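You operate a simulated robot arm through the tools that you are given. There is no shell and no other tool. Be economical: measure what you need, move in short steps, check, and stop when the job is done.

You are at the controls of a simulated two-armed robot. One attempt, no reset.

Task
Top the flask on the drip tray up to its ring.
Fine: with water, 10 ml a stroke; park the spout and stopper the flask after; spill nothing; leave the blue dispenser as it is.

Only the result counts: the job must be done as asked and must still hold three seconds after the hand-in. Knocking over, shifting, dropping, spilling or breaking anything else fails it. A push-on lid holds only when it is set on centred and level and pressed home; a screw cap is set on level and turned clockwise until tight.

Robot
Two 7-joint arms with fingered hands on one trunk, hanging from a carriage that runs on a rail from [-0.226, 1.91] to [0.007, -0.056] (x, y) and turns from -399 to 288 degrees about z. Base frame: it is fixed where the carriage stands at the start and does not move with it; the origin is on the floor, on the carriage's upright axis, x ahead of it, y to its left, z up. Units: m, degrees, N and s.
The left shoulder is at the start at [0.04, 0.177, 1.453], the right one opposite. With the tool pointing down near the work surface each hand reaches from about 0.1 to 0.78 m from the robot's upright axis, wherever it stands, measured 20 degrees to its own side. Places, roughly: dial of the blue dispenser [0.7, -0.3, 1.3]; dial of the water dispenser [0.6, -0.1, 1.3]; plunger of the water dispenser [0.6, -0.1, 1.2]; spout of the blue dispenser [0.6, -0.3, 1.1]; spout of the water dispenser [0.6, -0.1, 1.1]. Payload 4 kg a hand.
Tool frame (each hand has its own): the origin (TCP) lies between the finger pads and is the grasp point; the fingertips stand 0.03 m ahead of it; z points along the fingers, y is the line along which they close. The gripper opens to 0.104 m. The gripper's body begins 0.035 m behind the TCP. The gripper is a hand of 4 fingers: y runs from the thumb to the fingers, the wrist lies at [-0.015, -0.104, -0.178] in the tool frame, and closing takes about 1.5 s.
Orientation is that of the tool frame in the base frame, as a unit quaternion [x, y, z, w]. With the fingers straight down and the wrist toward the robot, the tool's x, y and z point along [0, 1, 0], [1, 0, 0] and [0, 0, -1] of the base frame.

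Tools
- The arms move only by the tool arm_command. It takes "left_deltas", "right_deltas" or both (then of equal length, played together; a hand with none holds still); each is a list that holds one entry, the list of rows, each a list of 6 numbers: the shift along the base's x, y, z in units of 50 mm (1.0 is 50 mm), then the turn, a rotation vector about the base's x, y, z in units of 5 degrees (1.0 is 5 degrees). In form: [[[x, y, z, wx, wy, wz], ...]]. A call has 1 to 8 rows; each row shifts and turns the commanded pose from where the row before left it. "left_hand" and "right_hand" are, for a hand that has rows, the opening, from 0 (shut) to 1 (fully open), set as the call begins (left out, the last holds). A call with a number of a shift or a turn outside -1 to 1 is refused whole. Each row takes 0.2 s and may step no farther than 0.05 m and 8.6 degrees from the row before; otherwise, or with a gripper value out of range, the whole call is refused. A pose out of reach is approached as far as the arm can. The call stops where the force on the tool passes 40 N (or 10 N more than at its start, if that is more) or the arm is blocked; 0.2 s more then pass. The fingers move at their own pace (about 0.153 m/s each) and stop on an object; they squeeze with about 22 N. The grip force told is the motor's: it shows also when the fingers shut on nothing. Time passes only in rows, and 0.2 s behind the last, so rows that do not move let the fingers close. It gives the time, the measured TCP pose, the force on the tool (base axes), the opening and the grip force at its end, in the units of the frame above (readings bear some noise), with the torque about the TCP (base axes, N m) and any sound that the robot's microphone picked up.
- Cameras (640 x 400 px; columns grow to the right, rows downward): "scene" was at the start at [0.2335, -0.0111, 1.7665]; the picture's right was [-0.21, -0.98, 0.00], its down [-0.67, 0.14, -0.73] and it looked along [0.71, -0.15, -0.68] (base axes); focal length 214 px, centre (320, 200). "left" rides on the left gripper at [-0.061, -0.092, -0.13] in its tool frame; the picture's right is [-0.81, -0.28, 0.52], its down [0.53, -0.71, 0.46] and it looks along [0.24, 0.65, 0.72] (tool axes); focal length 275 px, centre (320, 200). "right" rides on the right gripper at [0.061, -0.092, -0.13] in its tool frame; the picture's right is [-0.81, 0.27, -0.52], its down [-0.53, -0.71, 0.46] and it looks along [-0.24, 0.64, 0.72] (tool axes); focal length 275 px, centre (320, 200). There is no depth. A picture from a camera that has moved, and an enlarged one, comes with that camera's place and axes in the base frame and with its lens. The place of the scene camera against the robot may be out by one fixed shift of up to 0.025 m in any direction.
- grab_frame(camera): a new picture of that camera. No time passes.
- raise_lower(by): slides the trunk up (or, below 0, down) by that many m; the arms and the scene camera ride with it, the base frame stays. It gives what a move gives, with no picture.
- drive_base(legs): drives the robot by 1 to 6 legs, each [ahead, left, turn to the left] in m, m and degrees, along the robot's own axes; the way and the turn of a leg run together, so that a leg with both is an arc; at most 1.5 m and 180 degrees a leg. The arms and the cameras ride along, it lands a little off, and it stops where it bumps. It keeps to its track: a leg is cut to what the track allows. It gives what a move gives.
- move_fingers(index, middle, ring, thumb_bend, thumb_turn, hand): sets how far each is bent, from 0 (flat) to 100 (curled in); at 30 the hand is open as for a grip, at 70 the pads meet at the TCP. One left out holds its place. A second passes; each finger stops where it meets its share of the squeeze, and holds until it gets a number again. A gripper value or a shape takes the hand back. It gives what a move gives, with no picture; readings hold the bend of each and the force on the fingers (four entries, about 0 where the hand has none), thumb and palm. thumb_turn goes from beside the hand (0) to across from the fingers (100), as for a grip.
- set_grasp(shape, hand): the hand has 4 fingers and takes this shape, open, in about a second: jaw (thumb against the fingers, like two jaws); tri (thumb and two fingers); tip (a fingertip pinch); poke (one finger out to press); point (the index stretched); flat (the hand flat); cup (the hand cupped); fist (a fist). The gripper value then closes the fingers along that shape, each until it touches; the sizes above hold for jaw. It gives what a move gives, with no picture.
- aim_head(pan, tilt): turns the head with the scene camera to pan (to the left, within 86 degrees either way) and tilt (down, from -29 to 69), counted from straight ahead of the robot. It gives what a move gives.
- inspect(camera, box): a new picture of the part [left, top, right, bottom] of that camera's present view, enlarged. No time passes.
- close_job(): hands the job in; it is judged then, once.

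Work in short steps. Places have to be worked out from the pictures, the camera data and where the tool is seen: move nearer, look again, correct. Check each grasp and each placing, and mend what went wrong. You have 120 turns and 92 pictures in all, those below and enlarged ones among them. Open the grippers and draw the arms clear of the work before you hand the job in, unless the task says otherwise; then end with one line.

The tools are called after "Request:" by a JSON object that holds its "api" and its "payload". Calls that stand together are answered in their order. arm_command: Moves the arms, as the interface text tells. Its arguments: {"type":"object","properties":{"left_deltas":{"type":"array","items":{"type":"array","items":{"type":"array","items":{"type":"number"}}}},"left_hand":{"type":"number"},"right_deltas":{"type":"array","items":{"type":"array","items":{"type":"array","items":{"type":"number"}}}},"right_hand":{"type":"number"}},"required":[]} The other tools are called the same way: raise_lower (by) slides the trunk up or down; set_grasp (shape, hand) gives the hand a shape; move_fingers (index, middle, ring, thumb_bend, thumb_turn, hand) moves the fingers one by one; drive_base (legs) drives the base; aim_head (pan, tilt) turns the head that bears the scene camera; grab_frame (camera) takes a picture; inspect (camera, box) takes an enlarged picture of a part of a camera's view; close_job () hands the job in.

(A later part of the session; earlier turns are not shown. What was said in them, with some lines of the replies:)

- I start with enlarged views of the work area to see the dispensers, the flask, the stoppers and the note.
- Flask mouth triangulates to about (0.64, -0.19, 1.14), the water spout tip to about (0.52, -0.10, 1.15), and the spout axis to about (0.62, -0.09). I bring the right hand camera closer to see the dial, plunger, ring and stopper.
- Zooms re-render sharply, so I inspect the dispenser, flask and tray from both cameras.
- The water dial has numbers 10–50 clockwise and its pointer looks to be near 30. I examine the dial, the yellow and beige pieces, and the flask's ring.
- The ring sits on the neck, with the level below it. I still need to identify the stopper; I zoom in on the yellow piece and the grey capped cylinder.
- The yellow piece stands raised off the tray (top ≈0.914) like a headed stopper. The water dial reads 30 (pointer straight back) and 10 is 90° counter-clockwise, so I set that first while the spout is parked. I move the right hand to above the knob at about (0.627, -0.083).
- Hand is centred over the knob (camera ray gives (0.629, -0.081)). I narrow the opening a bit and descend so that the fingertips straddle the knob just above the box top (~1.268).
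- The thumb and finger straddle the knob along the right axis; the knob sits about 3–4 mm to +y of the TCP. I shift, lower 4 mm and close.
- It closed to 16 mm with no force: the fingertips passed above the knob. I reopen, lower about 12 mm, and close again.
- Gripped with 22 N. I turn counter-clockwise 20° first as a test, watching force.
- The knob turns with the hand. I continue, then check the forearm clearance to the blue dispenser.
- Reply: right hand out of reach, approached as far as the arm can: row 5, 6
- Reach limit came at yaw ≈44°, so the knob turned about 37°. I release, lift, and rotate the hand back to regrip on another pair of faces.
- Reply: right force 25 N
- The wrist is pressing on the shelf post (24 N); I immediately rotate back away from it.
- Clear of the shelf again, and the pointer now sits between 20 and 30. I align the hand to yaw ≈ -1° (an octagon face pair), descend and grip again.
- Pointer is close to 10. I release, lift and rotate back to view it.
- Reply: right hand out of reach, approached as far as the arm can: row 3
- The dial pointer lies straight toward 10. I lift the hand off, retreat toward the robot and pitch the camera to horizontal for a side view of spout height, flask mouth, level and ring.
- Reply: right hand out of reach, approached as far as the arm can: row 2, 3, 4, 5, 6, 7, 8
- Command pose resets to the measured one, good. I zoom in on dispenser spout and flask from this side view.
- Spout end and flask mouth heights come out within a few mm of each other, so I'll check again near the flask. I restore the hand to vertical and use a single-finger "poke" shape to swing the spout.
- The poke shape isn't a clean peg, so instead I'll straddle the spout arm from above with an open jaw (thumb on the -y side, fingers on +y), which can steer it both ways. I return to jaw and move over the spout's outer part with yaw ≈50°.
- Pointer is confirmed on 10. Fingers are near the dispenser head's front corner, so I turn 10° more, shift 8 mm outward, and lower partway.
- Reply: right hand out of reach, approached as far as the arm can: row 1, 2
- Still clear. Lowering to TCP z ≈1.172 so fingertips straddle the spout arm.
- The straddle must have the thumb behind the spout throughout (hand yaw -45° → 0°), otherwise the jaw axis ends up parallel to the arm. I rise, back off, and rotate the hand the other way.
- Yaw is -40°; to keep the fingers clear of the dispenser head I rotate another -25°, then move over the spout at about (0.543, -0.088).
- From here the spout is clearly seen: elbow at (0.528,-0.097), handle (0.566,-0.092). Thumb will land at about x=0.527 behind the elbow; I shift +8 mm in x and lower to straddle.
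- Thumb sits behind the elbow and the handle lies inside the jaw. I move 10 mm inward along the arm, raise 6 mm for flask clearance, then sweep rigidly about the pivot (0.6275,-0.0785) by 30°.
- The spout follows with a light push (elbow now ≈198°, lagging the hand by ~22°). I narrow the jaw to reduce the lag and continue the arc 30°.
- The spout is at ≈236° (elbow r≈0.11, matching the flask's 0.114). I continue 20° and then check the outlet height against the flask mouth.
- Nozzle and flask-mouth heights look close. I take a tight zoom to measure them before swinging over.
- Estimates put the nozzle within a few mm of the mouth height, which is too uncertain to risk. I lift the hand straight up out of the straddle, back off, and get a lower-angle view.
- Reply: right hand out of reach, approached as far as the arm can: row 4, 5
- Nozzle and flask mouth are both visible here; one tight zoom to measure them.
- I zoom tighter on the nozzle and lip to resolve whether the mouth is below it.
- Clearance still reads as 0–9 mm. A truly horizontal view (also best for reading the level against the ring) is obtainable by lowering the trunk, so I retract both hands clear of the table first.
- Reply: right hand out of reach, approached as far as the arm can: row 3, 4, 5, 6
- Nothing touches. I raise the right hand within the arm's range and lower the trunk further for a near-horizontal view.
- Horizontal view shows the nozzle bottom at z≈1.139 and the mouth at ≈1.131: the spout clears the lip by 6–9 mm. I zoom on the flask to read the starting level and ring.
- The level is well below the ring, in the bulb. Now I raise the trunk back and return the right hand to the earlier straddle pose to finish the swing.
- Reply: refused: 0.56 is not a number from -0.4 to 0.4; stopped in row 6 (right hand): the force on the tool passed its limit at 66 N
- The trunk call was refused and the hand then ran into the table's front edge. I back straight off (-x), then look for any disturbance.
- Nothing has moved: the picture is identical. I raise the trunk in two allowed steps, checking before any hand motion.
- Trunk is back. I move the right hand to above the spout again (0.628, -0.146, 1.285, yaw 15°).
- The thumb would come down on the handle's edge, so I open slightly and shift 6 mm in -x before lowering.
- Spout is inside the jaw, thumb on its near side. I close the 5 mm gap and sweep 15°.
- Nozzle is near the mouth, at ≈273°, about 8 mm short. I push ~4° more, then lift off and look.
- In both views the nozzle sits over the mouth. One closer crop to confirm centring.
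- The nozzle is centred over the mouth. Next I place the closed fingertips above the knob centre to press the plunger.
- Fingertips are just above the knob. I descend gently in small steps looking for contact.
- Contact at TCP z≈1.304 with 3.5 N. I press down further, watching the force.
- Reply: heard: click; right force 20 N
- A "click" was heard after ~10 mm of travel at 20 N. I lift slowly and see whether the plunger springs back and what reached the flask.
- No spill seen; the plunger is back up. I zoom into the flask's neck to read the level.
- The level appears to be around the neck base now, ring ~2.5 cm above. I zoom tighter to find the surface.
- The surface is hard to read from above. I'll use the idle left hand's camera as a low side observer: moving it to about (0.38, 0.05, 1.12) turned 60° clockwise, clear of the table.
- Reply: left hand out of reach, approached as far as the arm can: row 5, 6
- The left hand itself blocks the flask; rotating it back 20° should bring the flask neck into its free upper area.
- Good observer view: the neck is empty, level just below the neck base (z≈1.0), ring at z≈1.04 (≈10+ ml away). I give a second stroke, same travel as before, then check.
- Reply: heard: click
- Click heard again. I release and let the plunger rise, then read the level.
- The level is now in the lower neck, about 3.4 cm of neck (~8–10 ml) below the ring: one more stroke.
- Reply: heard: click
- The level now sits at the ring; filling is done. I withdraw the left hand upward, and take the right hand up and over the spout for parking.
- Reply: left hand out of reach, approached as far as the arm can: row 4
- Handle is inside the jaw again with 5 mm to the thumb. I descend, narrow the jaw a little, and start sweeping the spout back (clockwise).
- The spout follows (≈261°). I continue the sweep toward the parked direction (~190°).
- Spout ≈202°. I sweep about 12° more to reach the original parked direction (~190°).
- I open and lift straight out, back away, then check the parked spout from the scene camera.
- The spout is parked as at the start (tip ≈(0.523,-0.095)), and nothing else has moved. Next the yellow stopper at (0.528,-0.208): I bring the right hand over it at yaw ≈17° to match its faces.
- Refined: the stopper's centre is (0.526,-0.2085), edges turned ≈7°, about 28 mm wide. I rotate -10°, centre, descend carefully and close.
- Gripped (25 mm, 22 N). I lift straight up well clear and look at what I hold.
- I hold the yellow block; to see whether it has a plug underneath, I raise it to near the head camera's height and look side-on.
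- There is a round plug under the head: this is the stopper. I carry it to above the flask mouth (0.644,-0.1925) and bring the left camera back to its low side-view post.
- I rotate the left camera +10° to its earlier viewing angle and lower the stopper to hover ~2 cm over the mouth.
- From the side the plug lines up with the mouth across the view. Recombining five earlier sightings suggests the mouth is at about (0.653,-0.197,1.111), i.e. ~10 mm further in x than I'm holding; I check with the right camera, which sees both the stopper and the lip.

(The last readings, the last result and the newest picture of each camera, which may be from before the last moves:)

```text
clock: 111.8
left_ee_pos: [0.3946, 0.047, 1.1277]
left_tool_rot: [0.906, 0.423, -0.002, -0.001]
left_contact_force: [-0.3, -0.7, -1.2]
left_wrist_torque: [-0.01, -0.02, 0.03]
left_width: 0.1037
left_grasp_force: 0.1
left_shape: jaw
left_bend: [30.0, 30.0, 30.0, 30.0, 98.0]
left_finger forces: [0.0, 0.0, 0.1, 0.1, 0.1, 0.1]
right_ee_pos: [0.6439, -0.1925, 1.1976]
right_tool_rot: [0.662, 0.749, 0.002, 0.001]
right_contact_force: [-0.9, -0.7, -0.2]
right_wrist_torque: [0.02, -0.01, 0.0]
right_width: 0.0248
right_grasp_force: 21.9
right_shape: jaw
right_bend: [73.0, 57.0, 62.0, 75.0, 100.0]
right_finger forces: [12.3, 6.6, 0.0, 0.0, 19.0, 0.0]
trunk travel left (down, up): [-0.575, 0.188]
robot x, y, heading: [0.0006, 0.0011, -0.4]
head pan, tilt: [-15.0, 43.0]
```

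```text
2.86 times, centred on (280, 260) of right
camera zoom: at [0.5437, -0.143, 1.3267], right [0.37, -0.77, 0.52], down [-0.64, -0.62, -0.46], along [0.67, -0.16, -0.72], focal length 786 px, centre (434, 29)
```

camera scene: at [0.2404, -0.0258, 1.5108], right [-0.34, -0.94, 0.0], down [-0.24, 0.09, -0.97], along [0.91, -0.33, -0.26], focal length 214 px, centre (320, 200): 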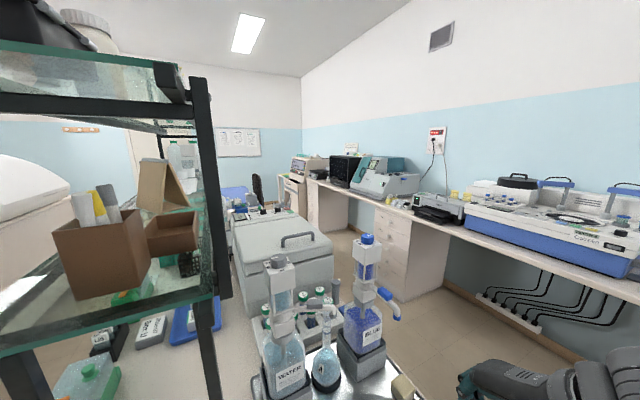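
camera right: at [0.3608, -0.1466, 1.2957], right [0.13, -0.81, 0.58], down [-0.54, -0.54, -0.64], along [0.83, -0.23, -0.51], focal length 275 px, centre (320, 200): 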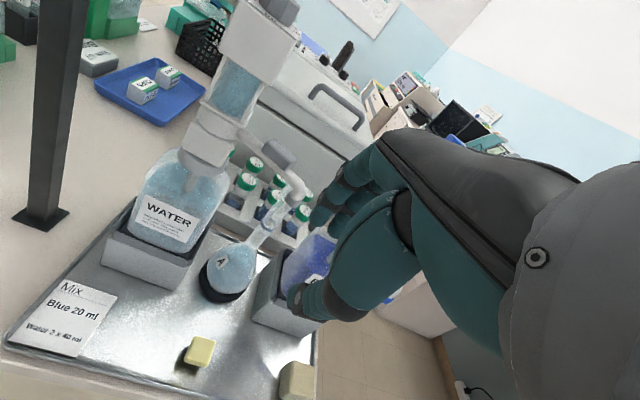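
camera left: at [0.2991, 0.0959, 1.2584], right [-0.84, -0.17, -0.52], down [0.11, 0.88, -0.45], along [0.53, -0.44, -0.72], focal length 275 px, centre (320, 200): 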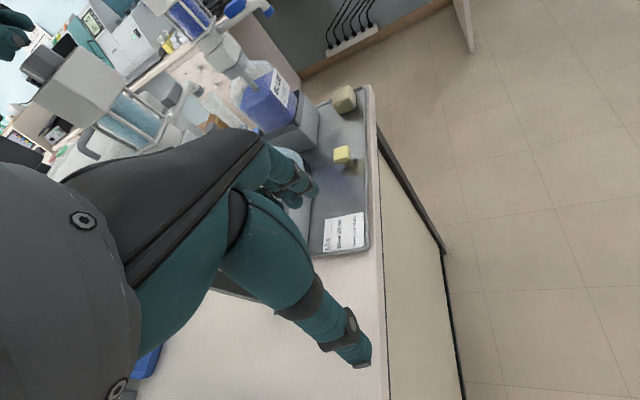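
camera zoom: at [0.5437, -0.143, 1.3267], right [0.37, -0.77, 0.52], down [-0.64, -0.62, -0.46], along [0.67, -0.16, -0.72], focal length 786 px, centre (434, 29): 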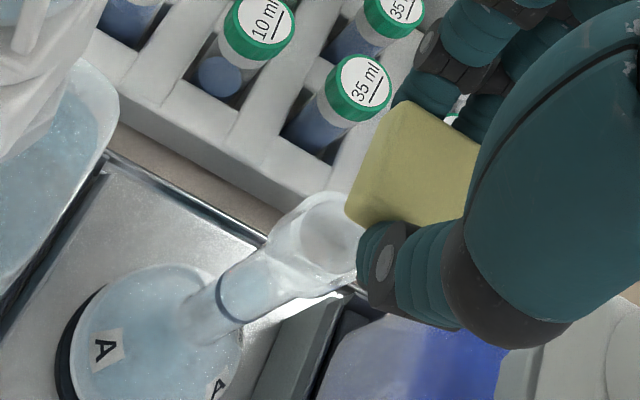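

The mouth checks out at (0.6535,-0.196,1.111), and the held stopper's centre sits ~6.5 mm toward -x of the TCP. I shift +16 mm in x and -7.5 mm in y, lower to ~1 cm gap, and verify from the side.

Request:
{"api": "arm_command", "payload": {"right_deltas": [[[0.16, -0.075, 0, 0, 0, 0], [0.16, -0.075, 0, 0, 0, 0], [0, 0, -0.35, 0, 0, 0], [0, 0, -0.3, 0, 0, 0]]]}}

Request:
{"api": "inspect", "payload": {"camera": "left", "box": [240, 10, 300, 60]}}

```text
clock: 112.8
left_ee_pos: [0.3933, 0.0451, 1.1281]
left_tool_rot: [0.906, 0.423, -0.001, 0.0]
left_contact_force: [0.5, -0.5, 0.5]
left_wrist_torque: [0.0, -0.01, -0.02]
left_width: 0.1038
left_grasp_force: 0.0
left_shape: jaw
left_bend: [30.0, 30.0, 30.0, 30.0, 98.0]
left_finger forces: [0.1, 0.0, 0.0, 0.0, 0.0, 0.0]
right_ee_pos: [0.6568, -0.1996, 1.1663]
right_tool_rot: [0.663, 0.749, 0.001, 0.001]
right_contact_force: [-0.9, 0.3, -0.3]
right_wrist_torque: [-0.03, -0.03, 0.01]
right_width: 0.0251
right_grasp_force: 22.7
right_shape: jaw
right_bend: [73.0, 57.0, 62.0, 75.0, 100.0]
right_finger forces: [12.3, 6.7, 0.0, 0.0, 18.9, 0.1]
trunk travel left (down, up): [-0.575, 0.188]
robot x, y, heading: [-0.0009, -0.0027, 0.1]
head pan, tilt: [-15.0, 43.0]
```

```text
8.00 times, centred on (270, 35) of left
camera zoom: at [0.2845, 0.0585, 1.2579], right [-0.73, -0.44, -0.52], down [-0.21, 0.87, -0.46], along [0.65, -0.23, -0.73], focal length 2202 px, centre (720, 1520)
```

zoom: 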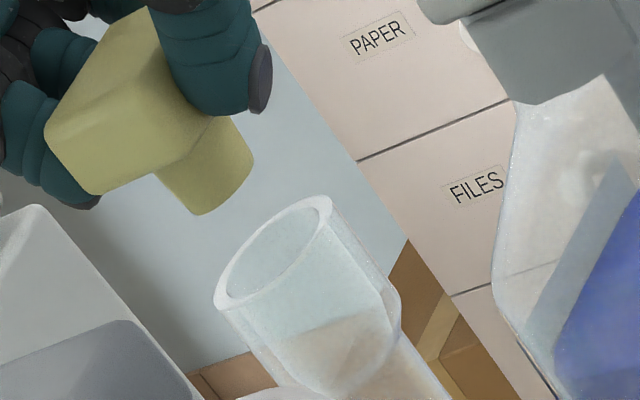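

Side view shows the plug axis passing within ~0.5 mm of the mouth centre, gap ≈14 mm. I lower in small steps watching the force.

Request:
{"api": "arm_command", "payload": {"right_deltas": [[[0, 0, -0.1, 0, 0, 0], [0, 0, -0.1, 0, 0, 0], [0, 0, -0.06, 0, 0, 0], [0, 0, -0.04, 0, 0, 0]]]}}

```text
clock: 113.8
left_ee_pos: [0.3947, 0.0455, 1.129]
left_tool_rot: [0.906, 0.422, 0.0, 0.0]
left_contact_force: [0.5, -0.1, 0.0]
left_wrist_torque: [-0.02, -0.02, 0.0]
left_width: 0.1039
left_grasp_force: 0.0
left_shape: jaw
left_bend: [30.0, 30.0, 30.0, 30.0, 98.0]
left_finger forces: [0.0, 0.0, 0.1, 0.0, 0.0, 0.1]
right_ee_pos: [0.6609, -0.2008, 1.155]
right_tool_rot: [0.662, 0.75, 0.003, 0.004]
right_contact_force: [-1.7, -0.6, 16.2]
right_wrist_torque: [-0.02, 0.06, -0.03]
right_width: 0.0255
right_grasp_force: 22.1
right_shape: jaw
right_bend: [73.0, 57.0, 62.0, 75.0, 100.0]
right_finger forces: [13.3, 7.9, 0.0, 0.1, 22.9, 0.0]
trunk travel left (down, up): [-0.575, 0.188]
robot x, y, heading: [0.0019, -0.0016, -0.3]
head pan, tilt: [-15.0, 43.0]
```

16 N of contact at z 1.155, possibly the lip. I look from the side before pressing any more.

Request:
{"api": "inspect", "payload": {"camera": "left", "box": [240, 10, 300, 60]}}

```text
8.00 times, centred on (270, 35) of left
camera zoom: at [0.2856, 0.058, 1.2585], right [-0.73, -0.44, -0.52], down [-0.2, 0.87, -0.46], along [0.65, -0.23, -0.72], focal length 2202 px, centre (720, 1520)
```

zoom: 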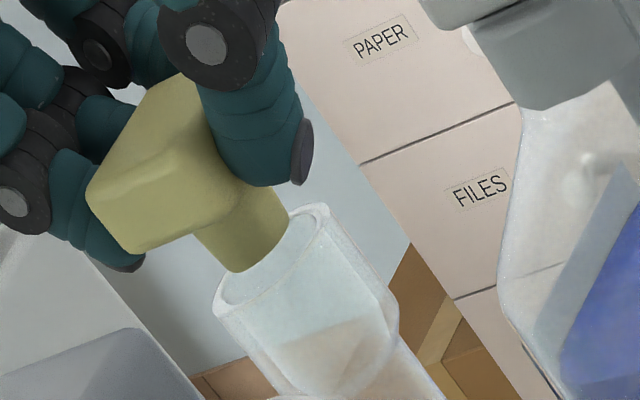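

The plug bottom sits ~10 px "above" the mouth plane while touching, meaning it's ~5 mm too far along the view direction (caught on the far rim). I lift 6 mm, shift (-4.8, +2.3) mm, and lower again.

Request:
{"api": "arm_command", "payload": {"right_deltas": [[[0, 0, 0.16, 0, 0, 0], [-0.096, 0.046, 0, 0, 0, 0], [0, 0, 0, 0, 0, 0]]]}}

Request:
{"api": "arm_command", "payload": {"right_deltas": [[[0, 0, -0.1, 0, 0, 0], [0, 0, -0.08, 0, 0, 0], [0, 0, -0.04, 0, 0, 0]]]}}

```text
clock: 114.6
left_ee_pos: [0.3949, 0.0461, 1.1272]
left_tool_rot: [0.906, 0.422, -0.001, 0.0]
left_contact_force: [0.1, -0.2, 0.2]
left_wrist_torque: [0.0, -0.04, -0.01]
left_width: 0.104
left_grasp_force: 0.1
left_shape: jaw
left_bend: [30.0, 30.0, 30.0, 30.0, 98.0]
left_finger forces: [0.0, 0.0, 0.0, 0.0, 0.0, 0.0]
right_ee_pos: [0.6531, -0.1979, 1.1572]
right_tool_rot: [0.663, 0.749, 0.001, 0.001]
right_contact_force: [0.1, 0.9, 0.1]
right_wrist_torque: [0.03, 0.01, -0.01]
right_width: 0.0252
right_grasp_force: 22.2
right_shape: jaw
right_bend: [73.0, 57.0, 62.0, 75.0, 100.0]
right_finger forces: [13.0, 7.3, 0.0, 0.0, 20.4, 0.0]
trunk travel left (down, up): [-0.575, 0.188]
robot x, y, heading: [0.0049, -0.0007, 0.1]
head pan, tilt: [-15.0, 43.0]
```

```text
clock: 115.4
left_ee_pos: [0.3969, 0.0451, 1.1286]
left_tool_rot: [0.906, 0.422, 0.0, 0.0]
left_contact_force: [-0.5, 0.1, 0.2]
left_wrist_torque: [0.02, 0.01, -0.01]
left_width: 0.104
left_grasp_force: 0.0
left_shape: jaw
left_bend: [30.0, 30.0, 30.0, 30.0, 98.0]
left_finger forces: [0.1, 0.0, 0.1, 0.0, 0.1, 0.0]
right_ee_pos: [0.6593, -0.1981, 1.1531]
right_tool_rot: [0.662, 0.749, 0.006, 0.005]
right_contact_force: [-2.0, 0.0, 28.2]
right_wrist_torque: [-0.03, -0.13, -0.01]
right_width: 0.027
right_grasp_force: 22.1
right_shape: jaw
right_bend: [74.0, 57.0, 62.0, 75.0, 100.0]
right_finger forces: [14.2, 9.9, 0.1, 0.1, 24.8, 0.0]
trunk travel left (down, up): [-0.575, 0.188]
robot x, y, heading: [-0.0034, -0.0037, -0.2]
head pan, tilt: [-15.0, 43.0]
```

Contact again with 28 N but no click. I use one of the two remaining pictures to see the plug against the lip now.

Request:
{"api": "inspect", "payload": {"camera": "left", "box": [250, 20, 300, 60]}}

```text
10.00 times, centred on (275, 40) of left
camera zoom: at [0.2864, 0.0579, 1.2588], right [-0.73, -0.44, -0.52], down [-0.2, 0.87, -0.46], along [0.65, -0.23, -0.72], focal length 2753 px, centre (770, 1800)
```

zoom: 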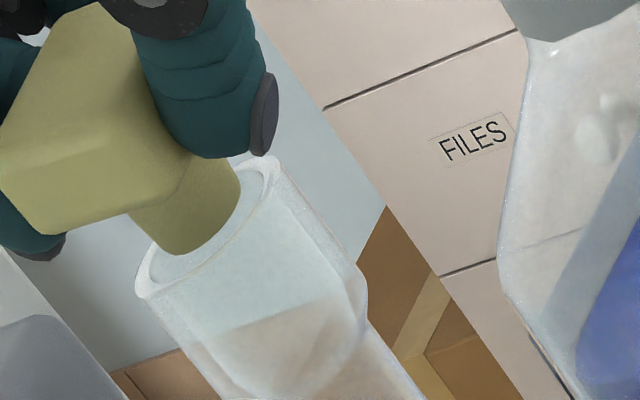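

Plug is now centred to within ~0.5 mm across and ~2 mm along the view, sitting at the mouth. I ease up, correct the remaining 2 mm, and press firmly home.

Request:
{"api": "arm_command", "payload": {"right_deltas": [[[0, 0, 0.2, 0, 0, 0], [-0.04, 0.026, 0, 0, 0, 0], [0, 0, -0.1, 0, 0, 0], [0, 0, -0.08, 0, 0, 0], [0, 0, -0.08, 0, 0, 0], [0, 0, -0.06, 0, 0, 0]]]}}

```text
clock: 116.8
left_ee_pos: [0.3938, 0.0456, 1.1279]
left_tool_rot: [0.907, 0.422, -0.001, -0.001]
left_contact_force: [0.3, -0.5, -0.3]
left_wrist_torque: [0.01, -0.01, 0.0]
left_width: 0.104
left_grasp_force: 0.2
left_shape: jaw
left_bend: [30.0, 30.0, 30.0, 30.0, 98.0]
left_finger forces: [0.0, 0.0, 0.0, 0.1, 0.0, 0.0]
right_ee_pos: [0.6513, -0.1959, 1.1385]
right_tool_rot: [0.662, 0.75, 0.0, 0.0]
right_contact_force: [-2.3, 2.2, 11.0]
right_wrist_torque: [0.18, 0.16, -0.02]
right_width: 0.026
right_grasp_force: 21.6
right_shape: jaw
right_bend: [74.0, 57.0, 62.0, 76.0, 100.0]
right_finger forces: [14.6, 7.0, 0.1, 0.1, 22.5, 0.1]
trunk travel left (down, up): [-0.575, 0.188]
robot x, y, heading: [0.0025, 0.0024, -0.2]
head pan, tilt: [-15.0, 43.0]
heard: snap
```

A "snap": the stopper went in 15 mm deeper. I press a little more to be sure it is fully home.

Request:
{"api": "arm_command", "payload": {"right_deltas": [[[0, 0, -0.08, 0, 0, 0], [0, 0, -0.06, 0, 0, 0]]]}}

```text
clock: 117.4
left_ee_pos: [0.396, 0.0451, 1.1288]
left_tool_rot: [0.906, 0.423, 0.0, 0.0]
left_contact_force: [0.7, 0.7, 0.0]
left_wrist_torque: [0.0, -0.04, 0.04]
left_width: 0.1039
left_grasp_force: 0.2
left_shape: jaw
left_bend: [30.0, 30.0, 30.0, 30.0, 98.0]
left_finger forces: [0.0, 0.0, 0.0, 0.1, 0.0, 0.1]
right_ee_pos: [0.6555, -0.1966, 1.1374]
right_tool_rot: [0.662, 0.75, 0.005, 0.003]
right_contact_force: [-4.4, 2.2, 27.1]
right_wrist_torque: [0.16, 0.32, -0.01]
right_width: 0.027
right_grasp_force: 22.1
right_shape: jaw
right_bend: [74.0, 57.0, 62.0, 76.0, 100.0]
right_finger forces: [15.8, 7.4, 0.0, 0.0, 26.8, 0.0]
trunk travel left (down, up): [-0.575, 0.188]
robot x, y, heading: [0.0018, -0.0007, 0.0]
head pan, tilt: [-15.0, 43.0]
```

Firm stop at 27 N: home. I unload the press, open the hand gently, then lift straight up and away.

Request:
{"api": "arm_command", "payload": {"right_deltas": [[[0, 0, 0.07, 0, 0, 0], [0, 0, 0.06, 0, 0, 0]]]}}

Request:
{"api": "arm_command", "payload": {"right_deltas": [[[0, 0, 0, 0, 0, 0], [0, 0, 0, 0, 0, 0], [0, 0, 0, 0, 0, 0], [0, 0, 0.3, 0, 0, 0], [0, 0, 0.6, 0, 0, 0], [0, 0, 0.8, 0, 0, 0]]], "right_hand": 0.6}}

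```text
clock: 118.0
left_ee_pos: [0.3938, 0.0459, 1.1271]
left_tool_rot: [0.906, 0.423, 0.0, 0.0]
left_contact_force: [-0.2, 0.7, -0.9]
left_wrist_torque: [0.01, -0.02, 0.01]
left_width: 0.1039
left_grasp_force: 0.1
left_shape: jaw
left_bend: [30.0, 30.0, 30.0, 30.0, 98.0]
left_finger forces: [0.0, 0.0, 0.0, 0.1, 0.0, 0.1]
right_ee_pos: [0.6515, -0.1971, 1.139]
right_tool_rot: [0.662, 0.749, 0.0, 0.003]
right_contact_force: [-1.7, 2.8, 12.4]
right_wrist_torque: [0.2, 0.14, 0.02]
right_width: 0.0267
right_grasp_force: 21.9
right_shape: jaw
right_bend: [74.0, 57.0, 62.0, 76.0, 100.0]
right_finger forces: [15.3, 7.6, 0.0, 0.0, 23.3, 0.1]
trunk travel left (down, up): [-0.575, 0.188]
robot x, y, heading: [0.0, -0.0014, 0.1]
head pan, tilt: [-15.0, 43.0]
```

```text
clock: 119.4
left_ee_pos: [0.3932, 0.0471, 1.1278]
left_tool_rot: [0.906, 0.423, -0.001, 0.0]
left_contact_force: [0.7, -0.6, 0.1]
left_wrist_torque: [0.02, -0.02, 0.02]
left_width: 0.1039
left_grasp_force: 0.1
left_shape: jaw
left_bend: [30.0, 30.0, 30.0, 30.0, 98.0]
left_finger forces: [0.0, 0.1, 0.0, 0.1, 0.1, 0.0]
right_ee_pos: [0.6523, -0.1971, 1.2265]
right_tool_rot: [0.662, 0.749, 0.002, 0.002]
right_contact_force: [-0.1, -0.4, -0.6]
right_wrist_torque: [0.04, -0.01, 0.0]
right_width: 0.062
right_grasp_force: 0.0
right_shape: jaw
right_bend: [29.0, 41.0, 37.0, 65.0, 100.0]
right_finger forces: [0.0, 0.1, 0.0, 0.0, 0.1, 0.1]
trunk travel left (down, up): [-0.575, 0.188]
robot x, y, heading: [0.0021, 0.0012, 0.2]
head pan, tilt: [-15.0, 43.0]
```

Released and clear. I withdraw both arms from the work.

Request:
{"api": "arm_command", "payload": {"right_deltas": [[[0, 0, 0.9, 0, 0, 0], [0, 0, 0.9, 0, 0, 0], [0, 0, 0.9, 0, 0, 0], [-0.75, -0.35, 0.2, 0, 0, 0], [-0.75, -0.35, 0.2, 0, 0, 0], [-0.75, -0.35, 0.2, 0, 0, 0], [-0.75, -0.35, 0.2, 0, 0, 0], [-0.75, -0.35, 0.2, 0, 0, 0]]], "left_deltas": [[[-0.1, 0.3, 0.85, 0, 0, 0.5], [-0.1, 0.3, 0.85, 0, 0, 0.5], [-0.1, 0.3, 0.85, 0, 0, 0.5], [-0.1, 0.3, 0.85, 0, 0, 0.5], [-0.1, 0.3, 0.85, 0, 0, 0.5], [-0.1, 0.3, 0.85, 0, 0, 0.5], [-0.1, 0.3, 0.85, 0, 0, 0.5], [-0.1, 0.3, 0.85, 0, 0, 0.5]]], "right_hand": 1.0}}

Request:
{"api": "inspect", "payload": {"camera": "scene", "box": [280, 200, 400, 320]}}

```text
clock: 121.2
left_ee_pos: [0.3595, 0.1659, 1.4694]
left_tool_rot: [0.819, 0.574, -0.001, 0.0]
left_contact_force: [-0.5, -0.6, 0.0]
left_wrist_torque: [0.01, 0.01, 0.0]
left_width: 0.1039
left_grasp_force: 0.1
left_shape: jaw
left_bend: [30.0, 30.0, 30.0, 30.0, 98.0]
left_finger forces: [0.0, 0.0, 0.0, 0.1, 0.1, 0.0]
left hand out of reach, approached as far as the arm can: row 4
right_ee_pos: [0.4646, -0.285, 1.4099]
right_tool_rot: [0.662, 0.75, 0.001, 0.002]
right_contact_force: [0.1, 0.1, -0.4]
right_wrist_torque: [-0.02, -0.01, 0.0]
right_width: 0.1038
right_grasp_force: 0.1
right_shape: jaw
right_bend: [30.0, 30.0, 30.0, 30.0, 98.0]
right_finger forces: [0.1, 0.1, 0.0, 0.0, 0.0, 0.1]
trunk travel left (down, up): [-0.575, 0.188]
robot x, y, heading: [-0.0033, -0.0005, -0.0]
head pan, tilt: [-15.0, 43.0]
```

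```text
3.33 times, centred on (340, 260) of scene
camera zoom: at [0.2327, -0.0153, 1.7667], right [-0.26, -0.97, 0.0], down [-0.66, 0.18, -0.73], along [0.71, -0.19, -0.68], focal length 715 px, centre (253, 0)
```

zoom: 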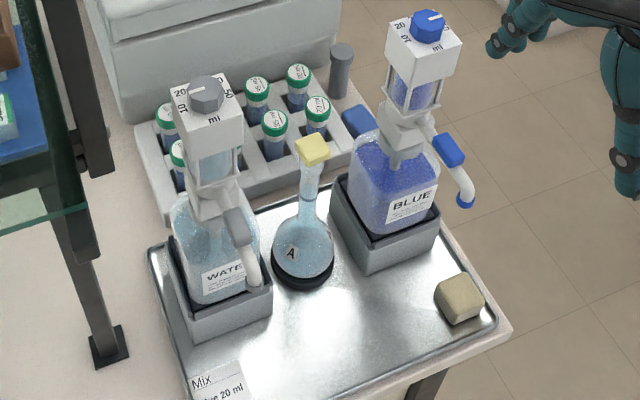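

The stopper is seated level on the flask. The spout is parked, the tray is dry, the blue dispenser is untouched and both arms are clear, so I hand in.

Request:
{"api": "close_job", "payload": {}}

```text
The job is handed in.
```

I topped the flask up to its ring with three 10 ml strokes of water, parked the spout and pressed the stopper in until it snapped. I saw no spill, and the blue dispenser is as it was. My right hand did bump the table's front edge once (66 N), but the picture taken afterwards showed nothing had moved.
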